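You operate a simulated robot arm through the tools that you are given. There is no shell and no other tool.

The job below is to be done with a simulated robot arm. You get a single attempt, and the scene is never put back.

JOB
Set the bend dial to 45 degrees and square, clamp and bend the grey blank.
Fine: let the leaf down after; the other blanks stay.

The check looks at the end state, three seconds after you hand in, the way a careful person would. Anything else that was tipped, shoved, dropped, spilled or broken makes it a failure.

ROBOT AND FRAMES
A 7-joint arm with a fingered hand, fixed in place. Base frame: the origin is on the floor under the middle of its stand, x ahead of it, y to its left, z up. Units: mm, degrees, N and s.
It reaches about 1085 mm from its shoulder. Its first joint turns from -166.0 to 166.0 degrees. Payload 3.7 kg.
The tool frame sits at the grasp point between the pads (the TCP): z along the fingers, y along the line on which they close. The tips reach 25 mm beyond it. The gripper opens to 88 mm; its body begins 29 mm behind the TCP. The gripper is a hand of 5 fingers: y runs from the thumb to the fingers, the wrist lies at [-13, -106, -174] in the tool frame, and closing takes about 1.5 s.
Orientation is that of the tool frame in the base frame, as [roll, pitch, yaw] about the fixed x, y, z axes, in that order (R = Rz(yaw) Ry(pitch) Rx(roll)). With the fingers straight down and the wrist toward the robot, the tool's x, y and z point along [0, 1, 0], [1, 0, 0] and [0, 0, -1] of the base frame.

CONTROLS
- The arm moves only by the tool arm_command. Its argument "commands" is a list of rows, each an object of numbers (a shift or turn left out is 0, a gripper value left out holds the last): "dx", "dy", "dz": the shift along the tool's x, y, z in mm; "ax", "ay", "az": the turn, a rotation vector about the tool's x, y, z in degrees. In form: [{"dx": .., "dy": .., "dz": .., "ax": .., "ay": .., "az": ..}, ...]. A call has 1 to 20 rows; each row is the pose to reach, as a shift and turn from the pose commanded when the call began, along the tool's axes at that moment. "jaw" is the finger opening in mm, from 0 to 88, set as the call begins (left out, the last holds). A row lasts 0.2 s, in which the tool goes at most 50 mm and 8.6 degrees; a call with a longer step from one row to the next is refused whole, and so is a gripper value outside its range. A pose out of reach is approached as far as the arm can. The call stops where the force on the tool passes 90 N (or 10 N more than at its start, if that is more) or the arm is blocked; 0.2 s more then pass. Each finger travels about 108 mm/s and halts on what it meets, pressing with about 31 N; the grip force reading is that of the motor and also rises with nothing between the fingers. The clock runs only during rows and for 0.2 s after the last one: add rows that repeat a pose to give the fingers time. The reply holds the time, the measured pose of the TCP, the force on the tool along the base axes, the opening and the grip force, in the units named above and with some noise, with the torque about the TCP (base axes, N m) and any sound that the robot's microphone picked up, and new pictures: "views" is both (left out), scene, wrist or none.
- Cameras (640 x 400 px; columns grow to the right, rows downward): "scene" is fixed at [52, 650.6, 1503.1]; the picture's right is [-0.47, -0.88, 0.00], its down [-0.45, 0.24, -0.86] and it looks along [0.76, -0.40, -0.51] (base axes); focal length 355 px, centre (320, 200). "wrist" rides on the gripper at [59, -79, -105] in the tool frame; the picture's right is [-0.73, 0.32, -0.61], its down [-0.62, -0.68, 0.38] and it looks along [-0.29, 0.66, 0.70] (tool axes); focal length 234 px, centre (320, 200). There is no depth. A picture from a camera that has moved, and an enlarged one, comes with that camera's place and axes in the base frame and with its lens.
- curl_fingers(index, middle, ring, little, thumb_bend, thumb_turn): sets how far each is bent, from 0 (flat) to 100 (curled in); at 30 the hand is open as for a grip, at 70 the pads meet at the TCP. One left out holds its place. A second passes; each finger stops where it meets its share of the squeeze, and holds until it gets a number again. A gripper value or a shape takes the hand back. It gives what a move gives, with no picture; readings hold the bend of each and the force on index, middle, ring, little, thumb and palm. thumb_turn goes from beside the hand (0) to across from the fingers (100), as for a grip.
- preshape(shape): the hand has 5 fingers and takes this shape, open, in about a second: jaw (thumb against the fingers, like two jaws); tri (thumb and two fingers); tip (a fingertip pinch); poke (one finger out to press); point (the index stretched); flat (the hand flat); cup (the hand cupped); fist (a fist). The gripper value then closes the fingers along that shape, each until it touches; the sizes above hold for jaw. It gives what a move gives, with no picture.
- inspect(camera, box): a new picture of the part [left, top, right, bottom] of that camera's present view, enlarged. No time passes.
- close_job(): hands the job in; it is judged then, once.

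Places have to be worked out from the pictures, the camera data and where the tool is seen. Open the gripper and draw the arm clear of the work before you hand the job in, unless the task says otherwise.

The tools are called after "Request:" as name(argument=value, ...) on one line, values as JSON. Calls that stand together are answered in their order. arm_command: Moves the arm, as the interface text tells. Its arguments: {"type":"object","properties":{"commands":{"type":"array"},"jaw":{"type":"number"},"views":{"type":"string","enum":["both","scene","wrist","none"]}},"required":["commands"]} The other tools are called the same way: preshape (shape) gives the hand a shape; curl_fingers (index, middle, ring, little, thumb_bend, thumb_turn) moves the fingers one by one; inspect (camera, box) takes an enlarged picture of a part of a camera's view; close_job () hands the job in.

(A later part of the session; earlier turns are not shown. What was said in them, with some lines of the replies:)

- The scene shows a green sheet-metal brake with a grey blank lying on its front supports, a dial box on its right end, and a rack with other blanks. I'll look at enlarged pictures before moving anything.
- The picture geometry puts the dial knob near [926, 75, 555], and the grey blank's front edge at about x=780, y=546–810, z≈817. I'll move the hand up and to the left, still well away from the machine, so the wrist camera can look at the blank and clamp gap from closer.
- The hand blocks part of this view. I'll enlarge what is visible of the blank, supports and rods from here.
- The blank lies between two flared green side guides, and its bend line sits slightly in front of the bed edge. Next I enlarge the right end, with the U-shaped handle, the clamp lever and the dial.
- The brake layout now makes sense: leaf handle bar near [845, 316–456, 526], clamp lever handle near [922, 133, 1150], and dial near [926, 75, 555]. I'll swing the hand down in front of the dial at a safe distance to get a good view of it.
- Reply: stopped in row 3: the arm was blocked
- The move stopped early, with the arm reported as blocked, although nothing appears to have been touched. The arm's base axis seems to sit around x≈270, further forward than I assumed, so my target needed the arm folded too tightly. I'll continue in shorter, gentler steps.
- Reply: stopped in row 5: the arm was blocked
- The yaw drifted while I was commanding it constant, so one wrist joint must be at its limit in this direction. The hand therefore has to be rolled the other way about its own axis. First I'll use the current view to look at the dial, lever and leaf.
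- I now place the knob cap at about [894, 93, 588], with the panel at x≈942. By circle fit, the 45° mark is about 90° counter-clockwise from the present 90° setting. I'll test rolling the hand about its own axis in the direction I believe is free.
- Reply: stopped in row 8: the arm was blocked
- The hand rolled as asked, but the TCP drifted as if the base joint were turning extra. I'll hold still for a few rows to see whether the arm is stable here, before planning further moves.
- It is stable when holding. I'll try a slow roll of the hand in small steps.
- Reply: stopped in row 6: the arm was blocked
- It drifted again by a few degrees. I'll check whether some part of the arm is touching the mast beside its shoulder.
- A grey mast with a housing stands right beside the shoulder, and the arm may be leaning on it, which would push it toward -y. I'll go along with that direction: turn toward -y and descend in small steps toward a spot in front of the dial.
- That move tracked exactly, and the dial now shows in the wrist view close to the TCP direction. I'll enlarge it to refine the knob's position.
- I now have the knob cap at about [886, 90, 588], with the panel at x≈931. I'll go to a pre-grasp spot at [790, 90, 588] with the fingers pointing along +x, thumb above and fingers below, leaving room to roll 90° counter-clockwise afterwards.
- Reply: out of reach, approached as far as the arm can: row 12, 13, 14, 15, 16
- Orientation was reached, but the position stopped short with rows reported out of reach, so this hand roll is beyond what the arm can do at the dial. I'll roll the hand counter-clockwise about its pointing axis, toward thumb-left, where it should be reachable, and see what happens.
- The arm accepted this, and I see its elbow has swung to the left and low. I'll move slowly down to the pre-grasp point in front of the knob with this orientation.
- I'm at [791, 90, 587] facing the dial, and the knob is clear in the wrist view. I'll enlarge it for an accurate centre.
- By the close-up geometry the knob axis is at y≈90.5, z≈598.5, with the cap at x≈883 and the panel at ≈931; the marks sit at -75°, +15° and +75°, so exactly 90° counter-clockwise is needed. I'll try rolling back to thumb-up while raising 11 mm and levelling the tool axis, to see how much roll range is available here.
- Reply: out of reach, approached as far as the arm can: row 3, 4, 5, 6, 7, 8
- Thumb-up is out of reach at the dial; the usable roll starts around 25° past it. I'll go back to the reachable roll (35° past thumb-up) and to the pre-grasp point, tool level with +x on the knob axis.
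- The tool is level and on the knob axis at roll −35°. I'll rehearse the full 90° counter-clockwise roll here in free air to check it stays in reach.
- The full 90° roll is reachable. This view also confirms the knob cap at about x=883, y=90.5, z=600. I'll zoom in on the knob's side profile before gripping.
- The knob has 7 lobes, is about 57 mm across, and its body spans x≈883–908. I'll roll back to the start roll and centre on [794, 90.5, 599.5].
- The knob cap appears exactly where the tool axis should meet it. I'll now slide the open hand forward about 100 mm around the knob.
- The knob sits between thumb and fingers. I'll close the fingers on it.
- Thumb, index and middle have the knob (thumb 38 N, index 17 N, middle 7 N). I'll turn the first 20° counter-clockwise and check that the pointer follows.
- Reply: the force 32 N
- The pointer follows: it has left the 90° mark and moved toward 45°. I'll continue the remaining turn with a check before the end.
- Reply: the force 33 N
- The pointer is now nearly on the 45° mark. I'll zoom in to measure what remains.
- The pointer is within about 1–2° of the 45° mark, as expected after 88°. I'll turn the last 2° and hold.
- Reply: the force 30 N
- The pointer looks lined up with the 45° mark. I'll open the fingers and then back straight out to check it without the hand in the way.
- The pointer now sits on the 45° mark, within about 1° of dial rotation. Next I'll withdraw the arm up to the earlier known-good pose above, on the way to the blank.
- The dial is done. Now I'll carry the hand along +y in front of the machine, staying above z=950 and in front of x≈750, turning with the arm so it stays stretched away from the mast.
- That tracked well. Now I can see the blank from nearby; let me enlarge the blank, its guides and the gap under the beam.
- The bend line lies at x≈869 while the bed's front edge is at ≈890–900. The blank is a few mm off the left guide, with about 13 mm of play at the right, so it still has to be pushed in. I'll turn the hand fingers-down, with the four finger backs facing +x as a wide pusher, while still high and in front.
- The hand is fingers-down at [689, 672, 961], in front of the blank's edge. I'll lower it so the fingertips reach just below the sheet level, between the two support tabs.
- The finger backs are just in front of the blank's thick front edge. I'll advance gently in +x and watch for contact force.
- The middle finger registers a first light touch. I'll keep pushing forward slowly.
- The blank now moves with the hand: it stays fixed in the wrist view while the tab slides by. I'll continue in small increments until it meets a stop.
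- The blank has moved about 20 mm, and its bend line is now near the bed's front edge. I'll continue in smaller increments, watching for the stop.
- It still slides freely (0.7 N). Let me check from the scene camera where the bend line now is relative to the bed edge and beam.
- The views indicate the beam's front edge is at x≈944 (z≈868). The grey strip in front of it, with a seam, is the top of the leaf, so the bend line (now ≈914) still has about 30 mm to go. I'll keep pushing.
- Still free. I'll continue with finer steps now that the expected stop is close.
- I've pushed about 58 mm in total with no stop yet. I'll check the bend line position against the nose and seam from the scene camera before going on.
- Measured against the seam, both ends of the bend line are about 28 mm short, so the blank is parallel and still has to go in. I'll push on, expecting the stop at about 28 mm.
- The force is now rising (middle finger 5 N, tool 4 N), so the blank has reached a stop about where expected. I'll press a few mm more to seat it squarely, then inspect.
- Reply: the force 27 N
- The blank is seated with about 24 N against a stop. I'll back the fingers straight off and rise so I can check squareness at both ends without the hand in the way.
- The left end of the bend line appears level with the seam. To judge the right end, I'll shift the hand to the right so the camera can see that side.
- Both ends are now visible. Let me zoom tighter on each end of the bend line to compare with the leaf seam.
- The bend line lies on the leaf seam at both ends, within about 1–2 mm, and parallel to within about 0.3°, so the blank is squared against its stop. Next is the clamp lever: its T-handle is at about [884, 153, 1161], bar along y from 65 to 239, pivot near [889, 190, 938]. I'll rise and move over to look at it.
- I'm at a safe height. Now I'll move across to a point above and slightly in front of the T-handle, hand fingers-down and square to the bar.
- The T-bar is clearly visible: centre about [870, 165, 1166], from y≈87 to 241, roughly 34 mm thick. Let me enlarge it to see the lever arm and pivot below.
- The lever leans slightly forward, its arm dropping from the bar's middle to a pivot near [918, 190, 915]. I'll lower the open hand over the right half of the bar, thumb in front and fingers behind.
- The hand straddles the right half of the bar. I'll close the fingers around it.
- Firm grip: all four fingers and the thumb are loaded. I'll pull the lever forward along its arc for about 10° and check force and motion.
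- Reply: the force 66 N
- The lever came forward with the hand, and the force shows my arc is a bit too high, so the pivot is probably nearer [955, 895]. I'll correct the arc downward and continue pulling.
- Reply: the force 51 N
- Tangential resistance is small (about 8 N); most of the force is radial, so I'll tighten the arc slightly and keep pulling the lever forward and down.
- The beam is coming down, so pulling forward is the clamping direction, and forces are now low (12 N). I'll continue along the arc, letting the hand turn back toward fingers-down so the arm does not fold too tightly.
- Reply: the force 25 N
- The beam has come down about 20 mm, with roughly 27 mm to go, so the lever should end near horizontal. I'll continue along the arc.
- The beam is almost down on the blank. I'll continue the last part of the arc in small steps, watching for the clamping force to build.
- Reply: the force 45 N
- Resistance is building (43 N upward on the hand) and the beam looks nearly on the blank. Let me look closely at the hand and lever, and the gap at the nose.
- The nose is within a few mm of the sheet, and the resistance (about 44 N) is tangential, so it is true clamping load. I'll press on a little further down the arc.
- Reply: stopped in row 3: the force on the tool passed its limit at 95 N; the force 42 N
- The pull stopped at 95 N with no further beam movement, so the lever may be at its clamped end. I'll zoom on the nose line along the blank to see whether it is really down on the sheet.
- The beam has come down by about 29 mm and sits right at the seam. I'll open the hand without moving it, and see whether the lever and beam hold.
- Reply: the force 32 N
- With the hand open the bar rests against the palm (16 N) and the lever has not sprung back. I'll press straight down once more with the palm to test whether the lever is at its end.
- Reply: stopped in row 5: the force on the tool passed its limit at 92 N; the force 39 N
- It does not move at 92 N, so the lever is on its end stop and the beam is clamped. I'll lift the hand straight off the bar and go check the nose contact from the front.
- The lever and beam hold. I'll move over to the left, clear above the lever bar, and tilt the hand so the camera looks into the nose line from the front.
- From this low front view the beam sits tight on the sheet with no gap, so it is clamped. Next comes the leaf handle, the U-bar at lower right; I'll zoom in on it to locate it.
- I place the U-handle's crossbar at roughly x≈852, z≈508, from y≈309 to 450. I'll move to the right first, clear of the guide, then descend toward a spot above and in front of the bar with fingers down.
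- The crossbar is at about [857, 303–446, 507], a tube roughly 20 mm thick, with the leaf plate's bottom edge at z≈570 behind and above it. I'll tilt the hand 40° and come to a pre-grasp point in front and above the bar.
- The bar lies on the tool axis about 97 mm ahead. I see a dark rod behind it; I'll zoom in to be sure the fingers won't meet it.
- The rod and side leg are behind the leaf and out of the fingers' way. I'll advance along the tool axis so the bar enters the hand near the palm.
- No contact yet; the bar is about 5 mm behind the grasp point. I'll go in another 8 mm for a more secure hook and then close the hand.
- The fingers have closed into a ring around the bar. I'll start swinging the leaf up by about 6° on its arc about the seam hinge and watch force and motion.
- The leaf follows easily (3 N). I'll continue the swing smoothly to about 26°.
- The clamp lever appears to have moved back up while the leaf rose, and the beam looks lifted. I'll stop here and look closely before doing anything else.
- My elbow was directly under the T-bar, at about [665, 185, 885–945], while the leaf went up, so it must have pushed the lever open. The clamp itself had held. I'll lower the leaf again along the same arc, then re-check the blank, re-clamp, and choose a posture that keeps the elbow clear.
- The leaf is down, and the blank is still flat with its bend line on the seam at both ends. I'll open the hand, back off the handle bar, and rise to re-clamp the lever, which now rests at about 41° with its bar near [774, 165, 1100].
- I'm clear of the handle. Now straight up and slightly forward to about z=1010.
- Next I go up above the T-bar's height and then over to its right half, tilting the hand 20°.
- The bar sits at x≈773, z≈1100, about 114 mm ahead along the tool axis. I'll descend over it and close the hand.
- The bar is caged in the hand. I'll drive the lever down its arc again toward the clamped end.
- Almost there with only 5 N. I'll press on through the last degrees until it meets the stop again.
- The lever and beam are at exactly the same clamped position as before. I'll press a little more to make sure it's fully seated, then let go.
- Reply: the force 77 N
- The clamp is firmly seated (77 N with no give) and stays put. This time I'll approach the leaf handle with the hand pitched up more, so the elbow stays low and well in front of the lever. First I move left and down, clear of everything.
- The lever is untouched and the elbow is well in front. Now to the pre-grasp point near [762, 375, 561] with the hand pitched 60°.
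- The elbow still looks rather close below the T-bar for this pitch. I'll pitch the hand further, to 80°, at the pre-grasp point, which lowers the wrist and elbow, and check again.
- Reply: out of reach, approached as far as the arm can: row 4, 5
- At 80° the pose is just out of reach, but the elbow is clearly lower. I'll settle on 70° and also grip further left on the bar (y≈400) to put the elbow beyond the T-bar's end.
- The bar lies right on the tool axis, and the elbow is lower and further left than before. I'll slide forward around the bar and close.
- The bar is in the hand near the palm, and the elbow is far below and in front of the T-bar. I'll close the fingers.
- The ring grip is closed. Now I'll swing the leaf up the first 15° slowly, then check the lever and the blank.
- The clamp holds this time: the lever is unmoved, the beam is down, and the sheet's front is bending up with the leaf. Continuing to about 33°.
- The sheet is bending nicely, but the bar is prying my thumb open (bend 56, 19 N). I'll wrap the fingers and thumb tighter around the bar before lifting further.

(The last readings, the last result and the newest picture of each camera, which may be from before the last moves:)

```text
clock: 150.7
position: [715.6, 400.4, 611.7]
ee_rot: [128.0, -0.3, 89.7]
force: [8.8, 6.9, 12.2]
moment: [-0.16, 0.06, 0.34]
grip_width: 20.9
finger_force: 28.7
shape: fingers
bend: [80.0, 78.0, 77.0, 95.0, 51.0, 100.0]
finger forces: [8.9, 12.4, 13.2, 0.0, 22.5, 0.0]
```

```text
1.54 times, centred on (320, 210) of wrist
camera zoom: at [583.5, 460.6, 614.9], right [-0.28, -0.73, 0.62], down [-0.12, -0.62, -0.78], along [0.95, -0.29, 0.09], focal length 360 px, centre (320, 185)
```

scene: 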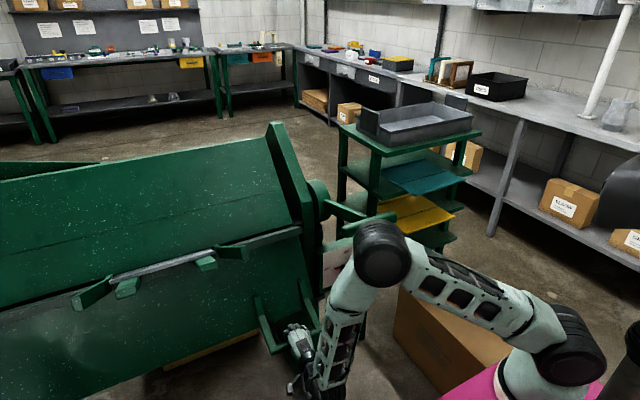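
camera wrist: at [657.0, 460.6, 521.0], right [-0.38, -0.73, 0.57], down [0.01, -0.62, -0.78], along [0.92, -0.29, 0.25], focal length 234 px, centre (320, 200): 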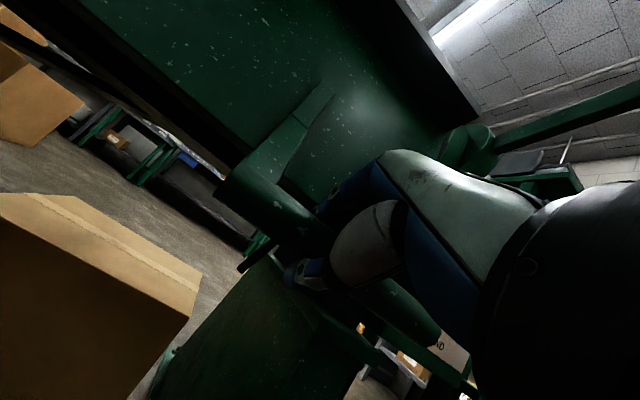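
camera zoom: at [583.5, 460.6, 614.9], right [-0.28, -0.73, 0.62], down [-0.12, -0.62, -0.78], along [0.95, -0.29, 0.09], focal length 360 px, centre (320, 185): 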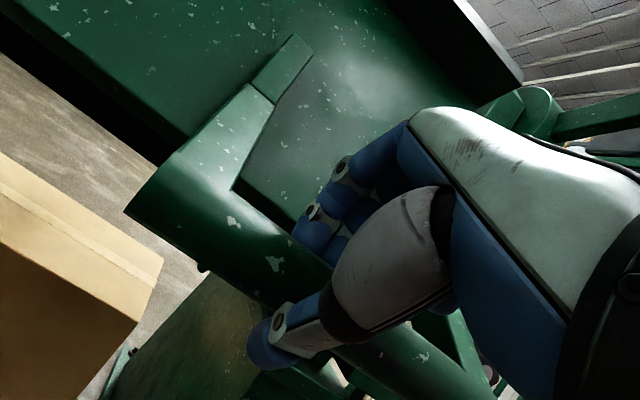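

The hand now holds the bar firmly with fingers and thumb. I'll continue lifting toward 42° slowly.

Request:
arm_command(commands=[{"dy": 2.1, "dz": -8.2, "ax": 2.1}, {"dy": 4.2, "dz": -16.5, "ax": 4.3}, {"dy": 6.7, "dz": -24.6, "ax": 6.4}, {"dy": 9.3, "dz": -32.6, "ax": 8.5}, {"dy": 12.3, "dz": -40.6, "ax": 10.6}, {"dy": 15.3, "dz": -48.5, "ax": 12.8}], views="both")

Request:
inspect(camera="scene", box=[90, 130, 440, 350])

```text
clock: 152.1
position: [684.6, 400.5, 653.3]
ee_rot: [141.0, -0.1, 89.9]
force: [-0.5, 0.3, 4.0]
moment: [-0.14, 0.18, 0.28]
grip_width: 21.6
finger_force: 27.9
shape: fingers
bend: [80.0, 79.0, 78.0, 95.0, 50.0, 100.0]
finger forces: [6.8, 9.9, 10.4, 0.0, 28.1, 0.0]
camera wrist: at [557.2, 459.9, 685.5], right [-0.13, -0.73, 0.67], down [-0.29, -0.62, -0.73], along [0.95, -0.29, -0.13], focal length 234 px, centre (320, 200)
```

scene: 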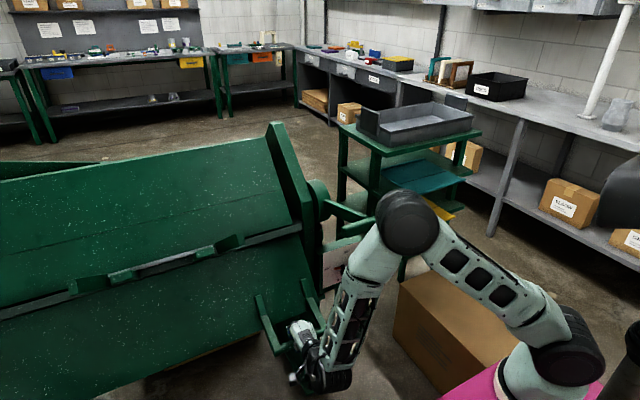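
wrist: 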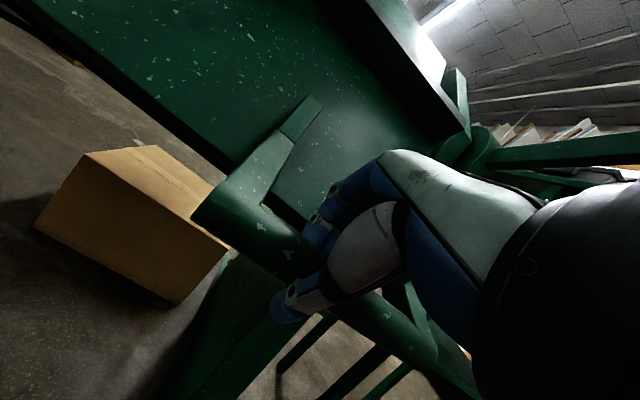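

```text
1.82 times, centred on (265, 240) of scene
camera zoom: at [52.0, 650.6, 1503.1], right [-0.47, -0.88, 0.0], down [-0.45, 0.24, -0.86], along [0.76, -0.4, -0.51], focal length 645 px, centre (420, 127)
```

zoom: 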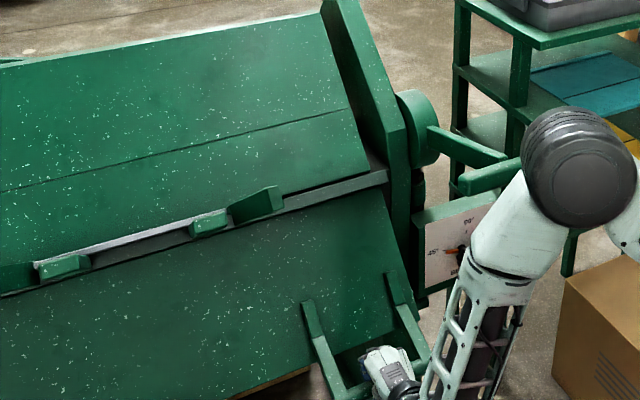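

The leaf is at about 42° with the lever still clamped. I'll ease up to the stop in small steps, watching for the force to rise.

Request:
arm_command(commands=[{"dy": 0.8, "dz": -4.2, "ax": 1}, {"dy": 1.5, "dz": -8.3, "ax": 2}, {"dy": 2.3, "dz": -12.5, "ax": 3}, {"dy": 3.2, "dz": -16.7, "ax": 4}], views="none")

Request:
inspect(camera="scene", box=[90, 130, 440, 350])

```text
clock: 153.1
position: [678.0, 399.8, 668.9]
ee_rot: [144.9, -0.2, 89.8]
force: [-4.7, -2.6, -3.1]
moment: [-0.1, 0.16, 0.22]
grip_width: 22.6
finger_force: 25.6
shape: fingers
bend: [81.0, 79.0, 78.0, 95.0, 48.0, 100.0]
finger forces: [5.6, 8.4, 8.5, 0.0, 29.4, 0.0]
```

```text
1.82 times, centred on (265, 240) of scene
camera zoom: at [52.0, 650.6, 1503.1], right [-0.47, -0.88, 0.0], down [-0.45, 0.24, -0.86], along [0.76, -0.4, -0.51], focal length 645 px, centre (420, 127)
```

zoom: 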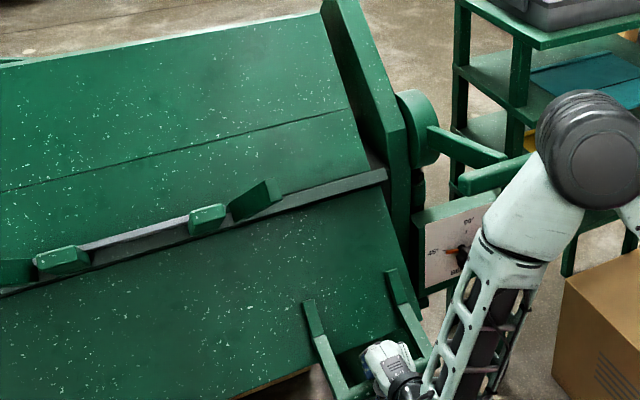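

Force is still low, so the stop hasn't been met yet. I'll continue a few more degrees in small steps.

Request:
arm_command(commands=[{"dy": 0.4, "dz": -2.9, "ax": 0.5}, {"dy": 0.8, "dz": -5.7, "ax": 1}, {"dy": 1.4, "dz": -8.5, "ax": 1.5}, {"dy": 2, "dz": -11.3, "ax": 2}], views="none")

Request:
inspect(camera="scene", box=[90, 200, 330, 350])

```text
clock: 154.1
position: [673.2, 400.1, 677.8]
ee_rot: [147.0, -0.2, 89.8]
force: [-6.6, -1.0, -6.0]
moment: [-0.06, 0.09, 0.22]
grip_width: 23.1
finger_force: 25.5
shape: fingers
bend: [81.0, 79.0, 78.0, 95.0, 47.0, 100.0]
finger forces: [4.9, 7.4, 7.5, 0.0, 30.2, 0.1]
```

```text
2.67 times, centred on (210, 275) of scene
camera zoom: at [52.0, 650.6, 1503.1], right [-0.47, -0.88, 0.0], down [-0.45, 0.24, -0.86], along [0.76, -0.4, -0.51], focal length 947 px, centre (613, 0)
```

zoom: 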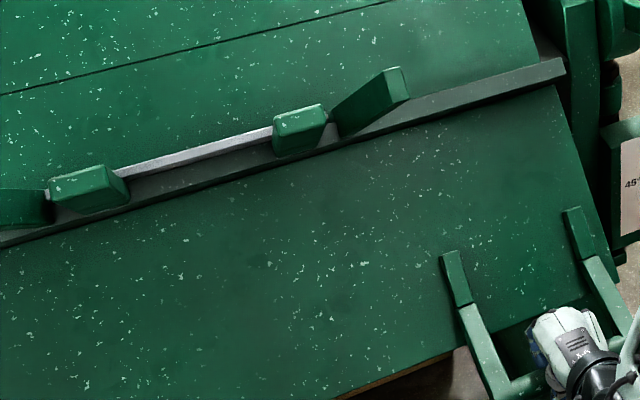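

Force is slowly rising on the thumb. I'll check the bar's position in the hand with the wrist camera to learn the leaf's real angle.

Request:
inspect(camera="wrist", box=[160, 80, 480, 360])

Request:
inspect(camera="scene", box=[240, 270, 340, 390])

```text
1.43 times, centred on (320, 220) of wrist
camera zoom: at [549.7, 460.1, 723.3], right [-0.06, -0.73, 0.68], down [-0.37, -0.62, -0.69], along [0.93, -0.29, -0.23], focal length 334 px, centre (320, 171)
```

zoom: 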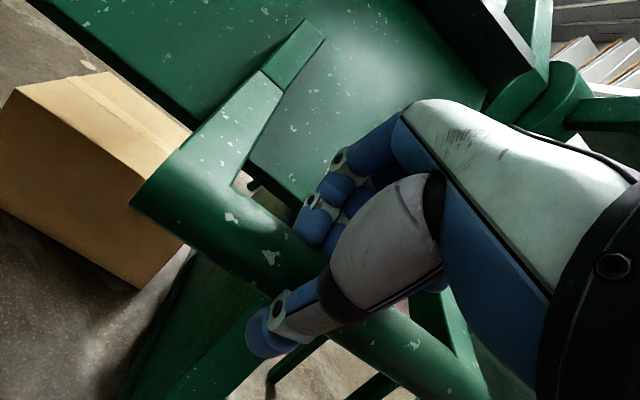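

```text
3.33 times, centred on (290, 330) of scene
camera zoom: at [52.0, 650.6, 1503.1], right [-0.47, -0.88, 0.0], down [-0.45, 0.24, -0.86], along [0.76, -0.4, -0.51], focal length 1183 px, centre (420, -233)
```

zoom: 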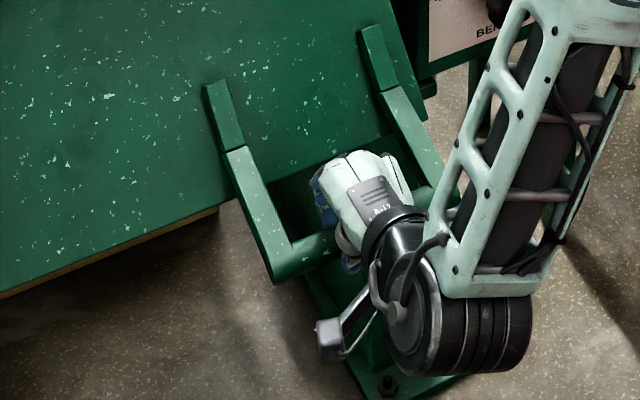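

The geometry shows the bar has slid about 45 mm out toward the fingertips, so the leaf is really at only about 37°. I'll lower the leaf under control along its arc, then re-grip with the bar against the palm and the fingers fully wrapped before lifting again.

Request:
arm_command(commands=[{"dy": -1.5, "dz": 14.2, "ax": -2.5}, {"dy": -2.9, "dz": 28.3, "ax": -5}, {"dy": -3.2, "dz": 42.5, "ax": -7.5}, {"dy": -3.4, "dz": 56.8, "ax": -10}, {"dy": -2.4, "dz": 71, "ax": -12.5}, {"dy": -1.4, "dz": 85.2, "ax": -15}, {"dy": 0.8, "dz": 99.2, "ax": -17.5}, {"dy": 3, "dz": 113.1, "ax": -20}, {"dy": 6.4, "dz": 127, "ax": -22.5}, {"dy": 9.9, "dz": 140.8, "ax": -25}, {"dy": 14.5, "dz": 154.3, "ax": -27.5}, {"dy": 19.2, "dz": 167.7, "ax": -30}, {"dy": 25, "dz": 180.7, "ax": -32.5}, {"dy": 30.8, "dz": 193.6, "ax": -35}, {"dy": 39.4, "dz": 208.3, "ax": -37}], views="both")

Request:
inspect(camera="scene", box=[90, 130, 440, 350])

Request:
inspect(camera="scene", box=[90, 220, 250, 340])

```text
clock: 157.3
position: [820.3, 398.7, 529.8]
ee_rot: [109.6, -0.4, 89.8]
force: [24.0, 0.2, 43.2]
moment: [-0.56, -0.81, 0.22]
grip_width: 19.8
finger_force: 36.2
shape: fingers
bend: [80.0, 78.0, 76.0, 95.0, 53.0, 100.0]
finger forces: [19.9, 21.4, 19.8, 0.0, 12.2, 0.1]
camera wrist: at [694.6, 460.8, 491.9], right [-0.47, -0.73, 0.5], down [0.13, -0.62, -0.77], along [0.87, -0.3, 0.38], focal length 234 px, centre (320, 200)
```

scene: 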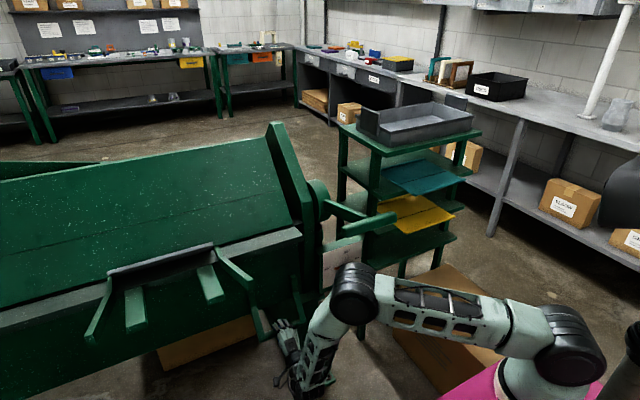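
wrist: 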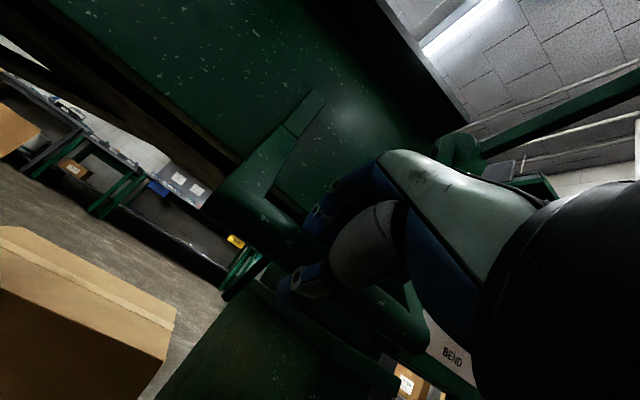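

```text
1.82 times, centred on (265, 240) of scene
camera zoom: at [52.0, 650.6, 1503.1], right [-0.47, -0.88, 0.0], down [-0.45, 0.24, -0.86], along [0.76, -0.4, -0.51], focal length 645 px, centre (420, 127)
```

zoom: 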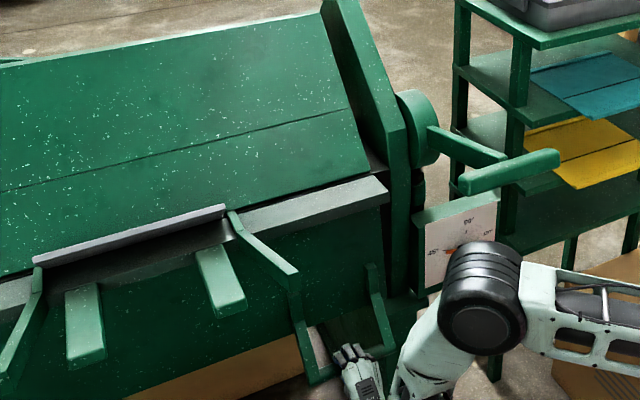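

```text
3.33 times, centred on (170, 280) of scene
camera zoom: at [52.0, 650.6, 1503.1], right [-0.47, -0.88, 0.0], down [-0.45, 0.24, -0.86], along [0.76, -0.4, -0.51], focal length 1183 px, centre (820, -67)
```

zoom: 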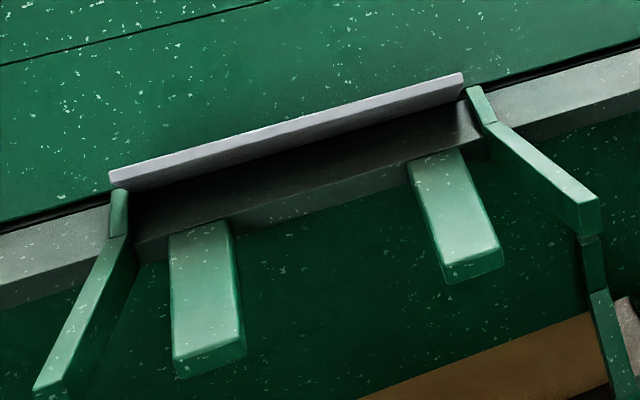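

The sheet is now bent up and stays up while the leaf is nearly down, the lever is still clamped, and the flange measures roughly 45–47° from this view. I'll relieve the pressure, open the hand and let the leaf settle, then measure the bend properly.

Request:
arm_command(commands=[{"dy": 3, "dz": -1}, {"dy": 6, "dz": -2}, {"dy": 6, "dz": -2}], views="none")

Request:
arm_command(commands=[{"dz": 0}, {"dz": 0}, {"dz": 0}, {"dz": 0}, {"dz": 0}, {"dz": 0}], jaw=88, views="both")

Request:
inspect(camera="scene", box=[90, 220, 250, 340])

Request:
inspect(camera="wrist", box=[80, 80, 480, 360])

```text
clock: 158.1
position: [818.3, 400.2, 532.7]
ee_rot: [109.9, -0.2, 89.9]
force: [16.9, 2.3, 27.1]
moment: [-0.39, -0.52, 0.23]
grip_width: 19.8
finger_force: 32.6
shape: fingers
bend: [80.0, 78.0, 76.0, 95.0, 53.0, 100.0]
finger forces: [15.5, 16.8, 16.5, 0.0, 15.9, 0.0]
```

```text
clock: 159.5
position: [820.6, 400.1, 533.3]
ee_rot: [110.0, -0.2, 89.8]
force: [-0.3, 0.1, 0.6]
moment: [0.0, 0.0, -0.01]
grip_width: 87.5
finger_force: 0.1
shape: jaw
bend: [30.0, 30.0, 30.0, 30.0, 30.0, 98.0]
finger forces: [0.0, 0.1, 0.1, 0.0, 0.0, 0.0]
camera wrist: at [693.7, 460.4, 494.4], right [-0.46, -0.73, 0.51], down [0.12, -0.62, -0.77], along [0.88, -0.29, 0.38], focal length 234 px, centre (320, 200)
```

scene: 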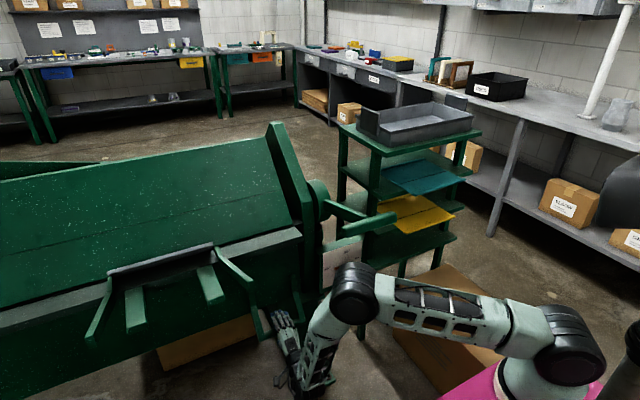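
wrist: 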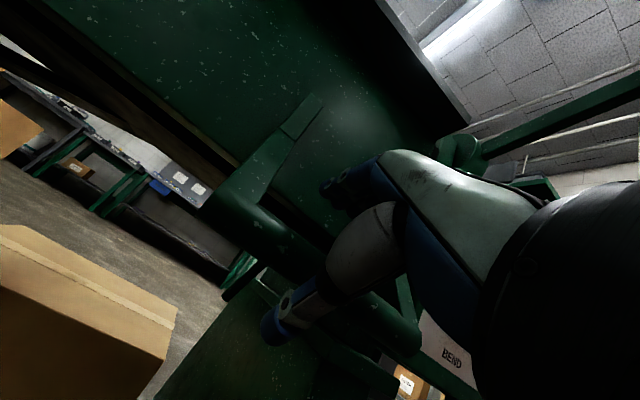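

```text
3.33 times, centred on (170, 280) of scene
camera zoom: at [52.0, 650.6, 1503.1], right [-0.47, -0.88, 0.0], down [-0.45, 0.24, -0.86], along [0.76, -0.4, -0.51], focal length 1183 px, centre (820, -67)
```

zoom: 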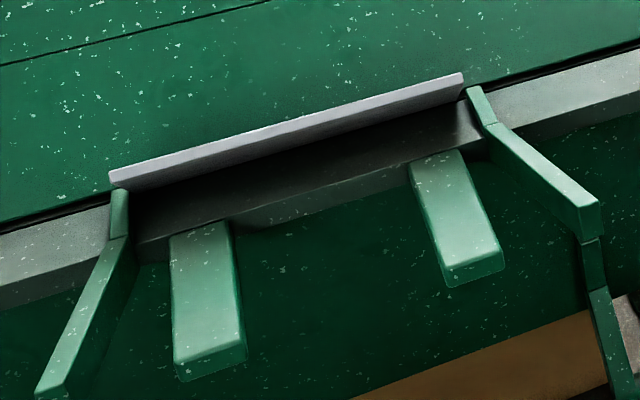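

```text
1.43 times, centred on (280, 220) of wrist
camera zoom: at [693.7, 460.4, 494.4], right [-0.46, -0.73, 0.51], down [0.12, -0.62, -0.77], along [0.88, -0.29, 0.38], focal length 334 px, centre (377, 171)
```

zoom: 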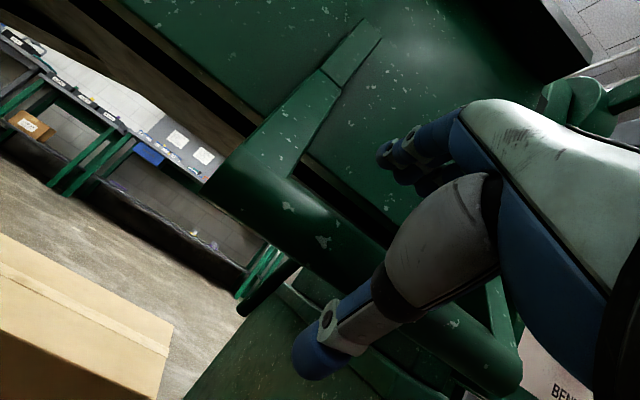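

The leaf appears to rest a couple of degrees above its bottom stop. I'll nudge the bar back with the open palm by moving forward gently until it seats.

Request:
arm_command(commands=[{"dz": 12}, {"dz": 24}, {"dz": 34}, {"dz": 42}, {"dz": 48}, {"dz": 53}, {"dz": 57}], views="none")

Request:
arm_command(commands=[{"dz": 3}, {"dz": 6}, {"dz": 9}, {"dz": 12}], views="scene")

Request:
inspect(camera="scene", box=[90, 220, 250, 340])

```text
clock: 161.1
position: [872.7, 400.6, 513.1]
ee_rot: [110.0, -0.2, 90.0]
force: [-6.9, 0.5, -4.5]
moment: [-0.04, -0.14, 0.02]
grip_width: 88.1
finger_force: 0.0
shape: jaw
bend: [30.0, 30.0, 30.0, 30.0, 30.0, 97.0]
finger forces: [0.0, 0.0, 0.0, 0.1, 7.8, 0.1]
```

```text
clock: 162.1
position: [883.5, 400.2, 508.6]
ee_rot: [110.0, -0.2, 89.8]
force: [-5.6, 1.4, -1.6]
moment: [0.0, -0.06, -0.01]
grip_width: 87.8
finger_force: 0.1
shape: jaw
bend: [30.0, 30.0, 30.0, 30.0, 30.0, 97.0]
finger forces: [0.0, 0.0, 0.1, 0.0, 5.8, 0.0]
```

scene: 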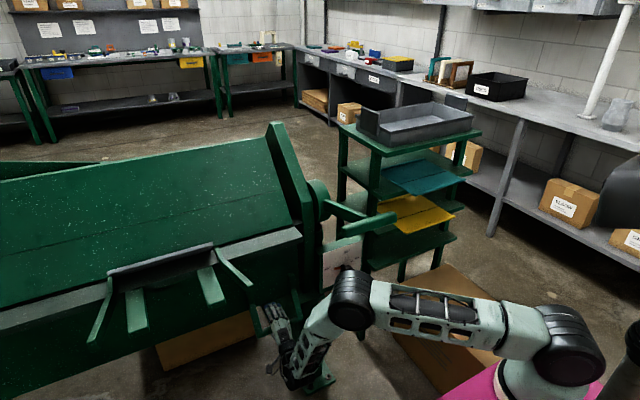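

```text
3.33 times, centred on (170, 280) of scene
camera zoom: at [52.0, 650.6, 1503.1], right [-0.47, -0.88, 0.0], down [-0.45, 0.24, -0.86], along [0.76, -0.4, -0.51], focal length 1183 px, centre (820, -67)
```

zoom: 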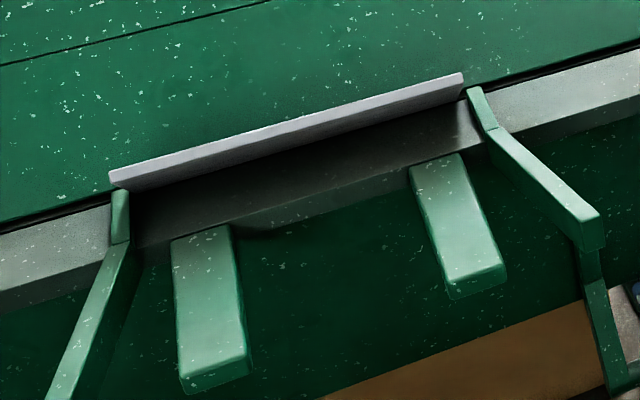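

The tabs are back exactly where they were originally, so the leaf is fully down. I'll back the hand out and then measure the bend angle of the flange.

Request:
arm_command(commands=[{"dz": -15}, {"dz": -35}, {"dz": -60}, {"dz": -85}, {"dz": -110}, {"dz": -130}], views="scene")

Request:
inspect(camera="scene", box=[90, 235, 160, 305])

Request:
inspect(camera="scene", box=[180, 225, 250, 295])

```text
clock: 163.5
position: [762.2, 400.2, 551.7]
ee_rot: [110.0, -0.2, 89.8]
force: [-0.3, 0.1, -0.9]
moment: [0.0, 0.02, 0.03]
grip_width: 87.8
finger_force: 0.0
shape: jaw
bend: [30.0, 30.0, 30.0, 30.0, 30.0, 97.0]
finger forces: [0.0, 0.0, 0.0, 0.1, 0.0, 0.0]
```

scene: 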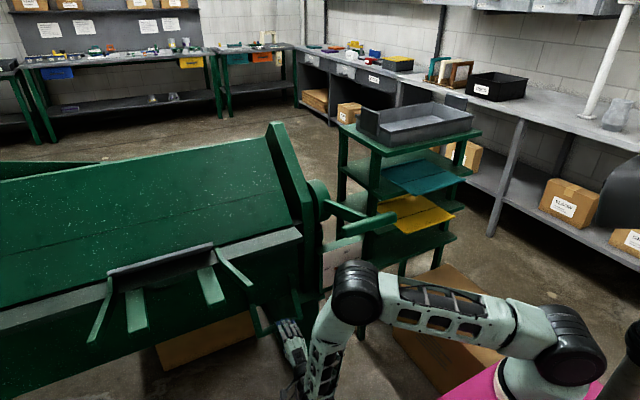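

```text
5.71 times, centred on (125, 270) of scene
camera zoom: at [52.0, 650.6, 1503.1], right [-0.47, -0.88, 0.0], down [-0.45, 0.24, -0.86], along [0.76, -0.4, -0.51], focal length 2028 px, centre (1434, -200)
```

zoom: 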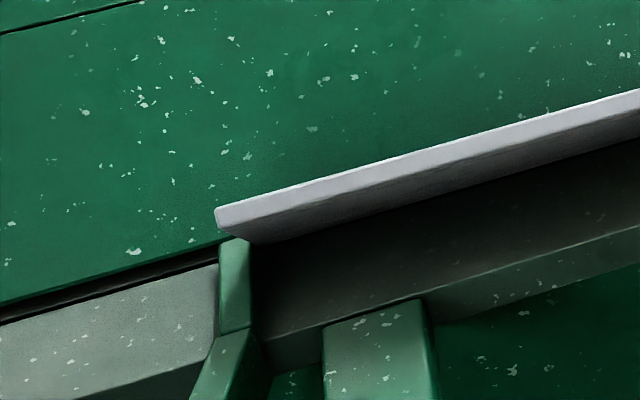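

```text
5.71 times, centred on (215, 260) of scene
camera zoom: at [52.0, 650.6, 1503.1], right [-0.47, -0.88, 0.0], down [-0.45, 0.24, -0.86], along [0.76, -0.4, -0.51], focal length 2028 px, centre (920, -143)
```

zoom: 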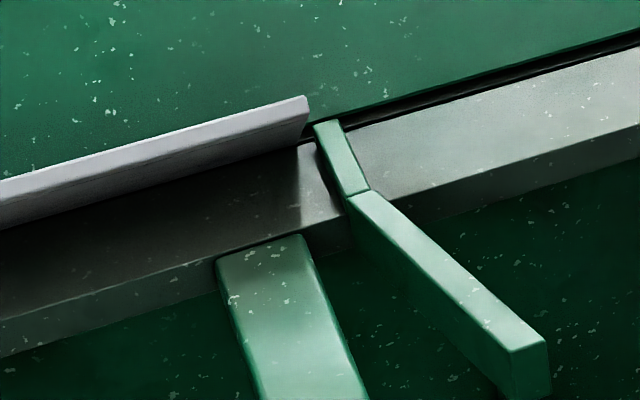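

By projection, the flange stands at 44±2° at both ends, which matches the 45° stop. The lever is still clamped and the leaf is fully down. I'll retreat by the same safe route I came, keeping the elbow away from the lever.

Request:
arm_command(commands=[{"dx": -1, "dy": 15, "dz": -15, "ax": 5}, {"dx": -2, "dy": 31, "dz": -30, "ax": 10.5}, {"dx": -3, "dy": 47, "dz": -45, "ax": 16}, {"dx": -4, "dy": 62, "dz": -60, "ax": 21.5}, {"dx": -5, "dy": 78, "dz": -75, "ax": 27}, {"dx": -6, "dy": 94, "dz": -90, "ax": 32}, {"dx": -8, "dy": 109, "dz": -105, "ax": 37.5}, {"dx": -9, "dy": 125, "dz": -120, "ax": 43}, {"dx": -10, "dy": 140, "dz": -135, "ax": 48}], views="both")

Request:
inspect(camera="scene", box=[260, 150, 440, 350])

```text
clock: 165.5
position: [684.9, 390.7, 731.6]
ee_rot: [158.1, -0.2, 89.8]
force: [0.1, -0.7, -0.3]
moment: [0.01, -0.01, 0.01]
grip_width: 87.8
finger_force: 0.0
shape: jaw
bend: [30.0, 30.0, 30.0, 30.0, 30.0, 97.0]
finger forces: [0.0, 0.1, 0.0, 0.1, 0.0, 0.0]
camera wrist: at [571.1, 448.8, 798.9], right [0.07, -0.73, 0.68], down [-0.49, -0.62, -0.61], along [0.87, -0.29, -0.4], focal length 234 px, centre (320, 200)
```

scene: 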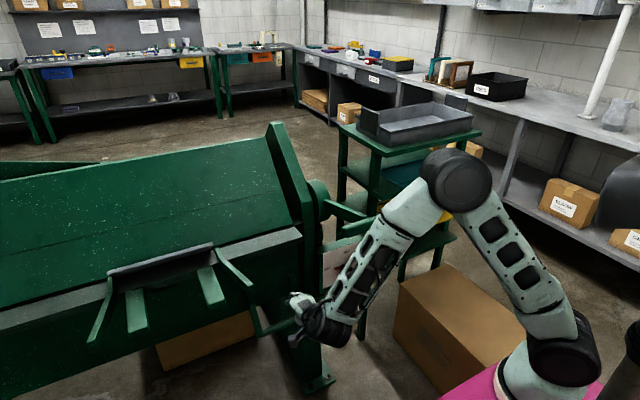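
wrist: 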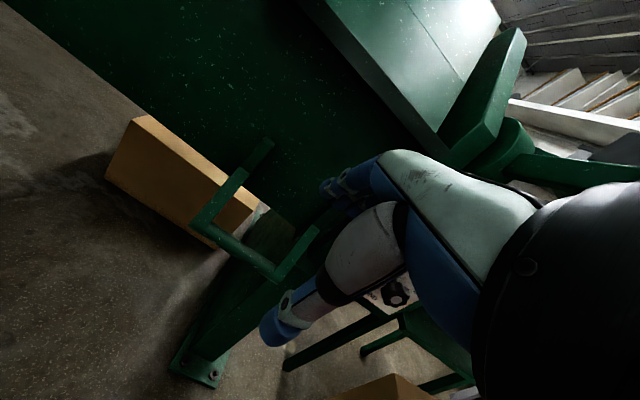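

```text
2.00 times, centred on (350, 250) of scene
camera zoom: at [52.0, 650.6, 1503.1], right [-0.47, -0.88, 0.0], down [-0.45, 0.24, -0.86], along [0.76, -0.4, -0.51], focal length 710 px, centre (260, 100)
```

zoom: 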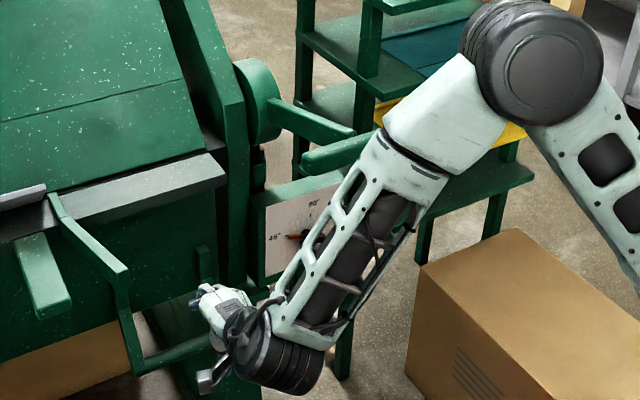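

Lever and leaf are unchanged. I'll continue up to the free space above and take a closer look at the flange from the right end.

Request:
arm_command(commands=[{"dy": 8, "dz": -29, "ax": 2.4}, {"dy": 15, "dz": -58, "ax": 4.9}, {"dy": 23, "dz": -87, "ax": 7.3}, {"dy": 30, "dz": -116, "ax": 9.8}, {"dy": 38, "dz": -145, "ax": 12.2}, {"dy": 45, "dz": -174, "ax": 14.7}, {"dy": 53, "dz": -203, "ax": 17.1}, {"dy": 60, "dz": -232, "ax": 19.6}, {"dy": 68, "dz": -261, "ax": 22}], views="both")

Request:
inspect(camera="wrist", box=[0, 0, 300, 240])

```text
clock: 167.5
position: [648.3, 388.5, 997.2]
ee_rot: [-179.9, -0.2, 89.9]
force: [0.5, 0.6, -0.7]
moment: [-0.01, 0.0, 0.01]
grip_width: 87.9
finger_force: 0.1
shape: jaw
bend: [30.0, 30.0, 30.0, 30.0, 30.0, 97.0]
finger forces: [0.0, 0.0, 0.1, 0.0, 0.1, 0.0]
camera wrist: at [568.9, 448.0, 1102.6], right [0.32, -0.73, 0.6], down [-0.68, -0.62, -0.38], along [0.66, -0.29, -0.7], focal length 234 px, centre (320, 200)
```

scene: 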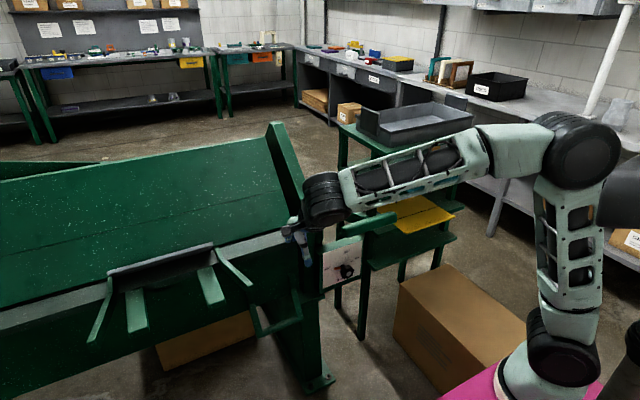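
wrist: 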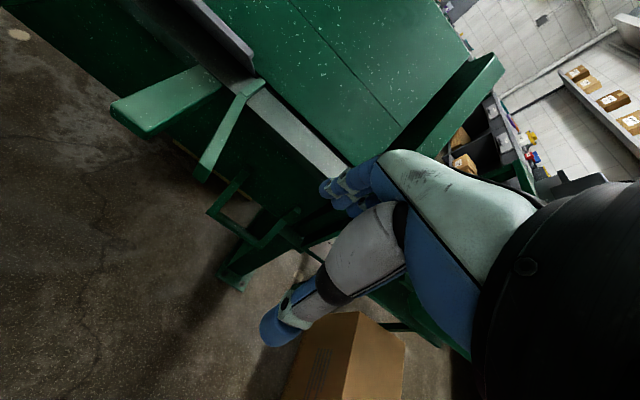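

```text
1.67 times, centred on (150, 120) of wrist
camera zoom: at [568.9, 448.0, 1102.6], right [0.32, -0.73, 0.6], down [-0.68, -0.62, -0.38], along [0.66, -0.29, -0.7], focal length 390 px, centre (603, 333)
```

zoom: 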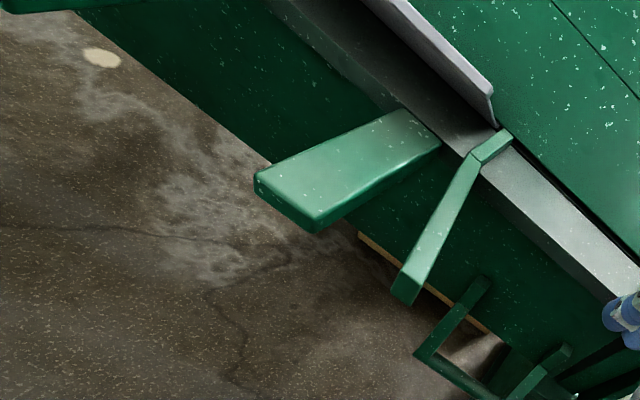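

A second view gives the bend as about 45.6°, so it is right on the 45° setting. Before handing in I'll do a final check of the dial, the lever, the leaf and the other blanks.

Request:
inspect(camera="scene", box=[310, 215, 390, 305])

Request:
inspect(camera="scene", box=[80, 220, 320, 360])

Request:
inspect(camera="scene", box=[290, 90, 490, 300])

```text
4.44 times, centred on (350, 260) of scene
camera zoom: at [52.0, 650.6, 1503.1], right [-0.47, -0.88, 0.0], down [-0.45, 0.24, -0.86], along [0.76, -0.4, -0.51], focal length 1578 px, centre (187, -67)
```

zoom: 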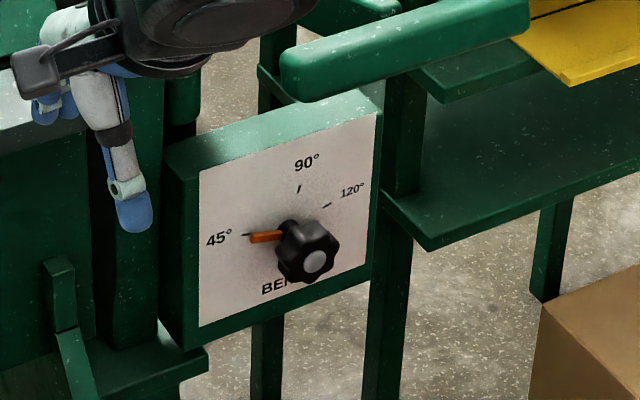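

```text
2.67 times, centred on (200, 290) of scene
camera zoom: at [52.0, 650.6, 1503.1], right [-0.47, -0.88, 0.0], down [-0.45, 0.24, -0.86], along [0.76, -0.4, -0.51], focal length 947 px, centre (640, -40)
```

zoom: 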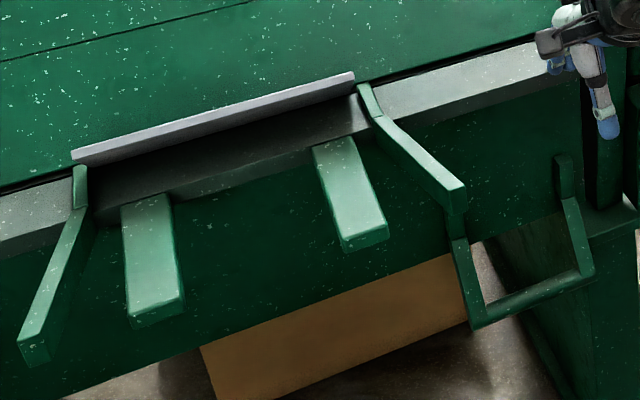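

```text
1.90 times, centred on (390, 195) of scene
camera zoom: at [52.0, 650.6, 1503.1], right [-0.47, -0.88, 0.0], down [-0.45, 0.24, -0.86], along [0.76, -0.4, -0.51], focal length 676 px, centre (187, 210)
```

zoom: 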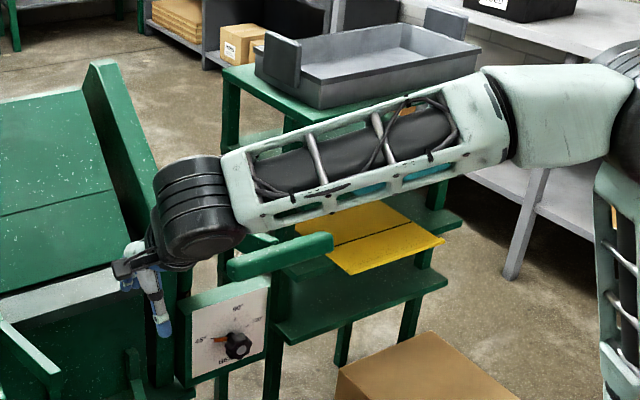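

The dial reads 45°, the lever is clamped, the leaf hangs fully down, and the flange is bent with the teal and yellow blanks untouched. I'll draw the open hand a little further up and back, away from the work, before handing in.

Request:
arm_command(commands=[{"dy": -5, "dz": -20}, {"dy": -10, "dz": -40}, {"dy": -15, "dz": -60}, {"dy": -20, "dz": -80}, {"dy": -20, "dz": -80}], jaw=88, views="scene")

```text
clock: 168.7
position: [629.1, 389.2, 1078.0]
ee_rot: [-180.0, -0.2, 89.8]
force: [1.1, -0.7, 0.2]
moment: [-0.01, -0.03, 0.0]
grip_width: 87.9
finger_force: 0.1
shape: jaw
bend: [30.0, 30.0, 30.0, 30.0, 30.0, 97.0]
finger forces: [0.0, 0.1, 0.0, 0.1, 0.0, 0.0]
```

scene: 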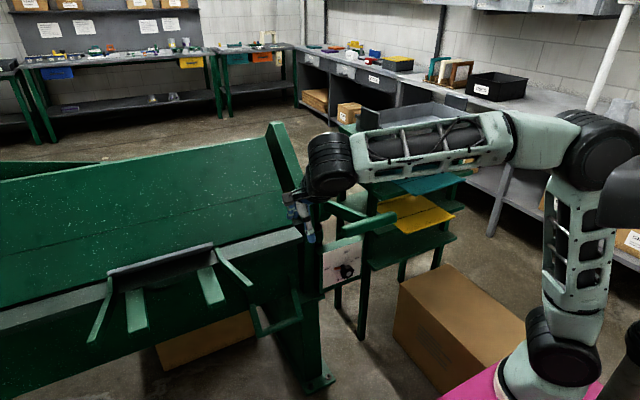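

The arm is clear with the hand open, the lever is still clamped, the leaf is down, and the blank is bent to the 45° setting. Handing in.

Request:
close_job()

```text
The job is handed in.
```

The grey blank is squared against its stop, clamped, and bent to about 45°. The leaf is fully down again. I handed the job in and have not seen the check's verdict.

- **Dial:** the pointer sits on the 45° mark. It may be 1–3° of knob rotation past it, which is about 0.5–1.5° of bend.
- **Blank:** after squaring, the bend line was on the leaf seam to within about 1–2 mm at both ends.
- **Bend:** two camera views gave 44° and 45.6°, each to within a couple of degrees.
- **Clamp:** the first bend attempt failed because my elbow pushed the clamp lever open as the leaf rose. The blank was still flat and in place, so I lowered the leaf, clamped again and bent it with the elbow kept clear. I left the lever clamped, since the job did not ask to release it.
- **Leaf:** my grip slipped near the top of the lift and I brought the leaf down under control. I then nudged it the last few degrees to its bottom rest.

The teal and yellow blanks were not touched. I saw nothing else moved, and the arm is clear with the hand open.
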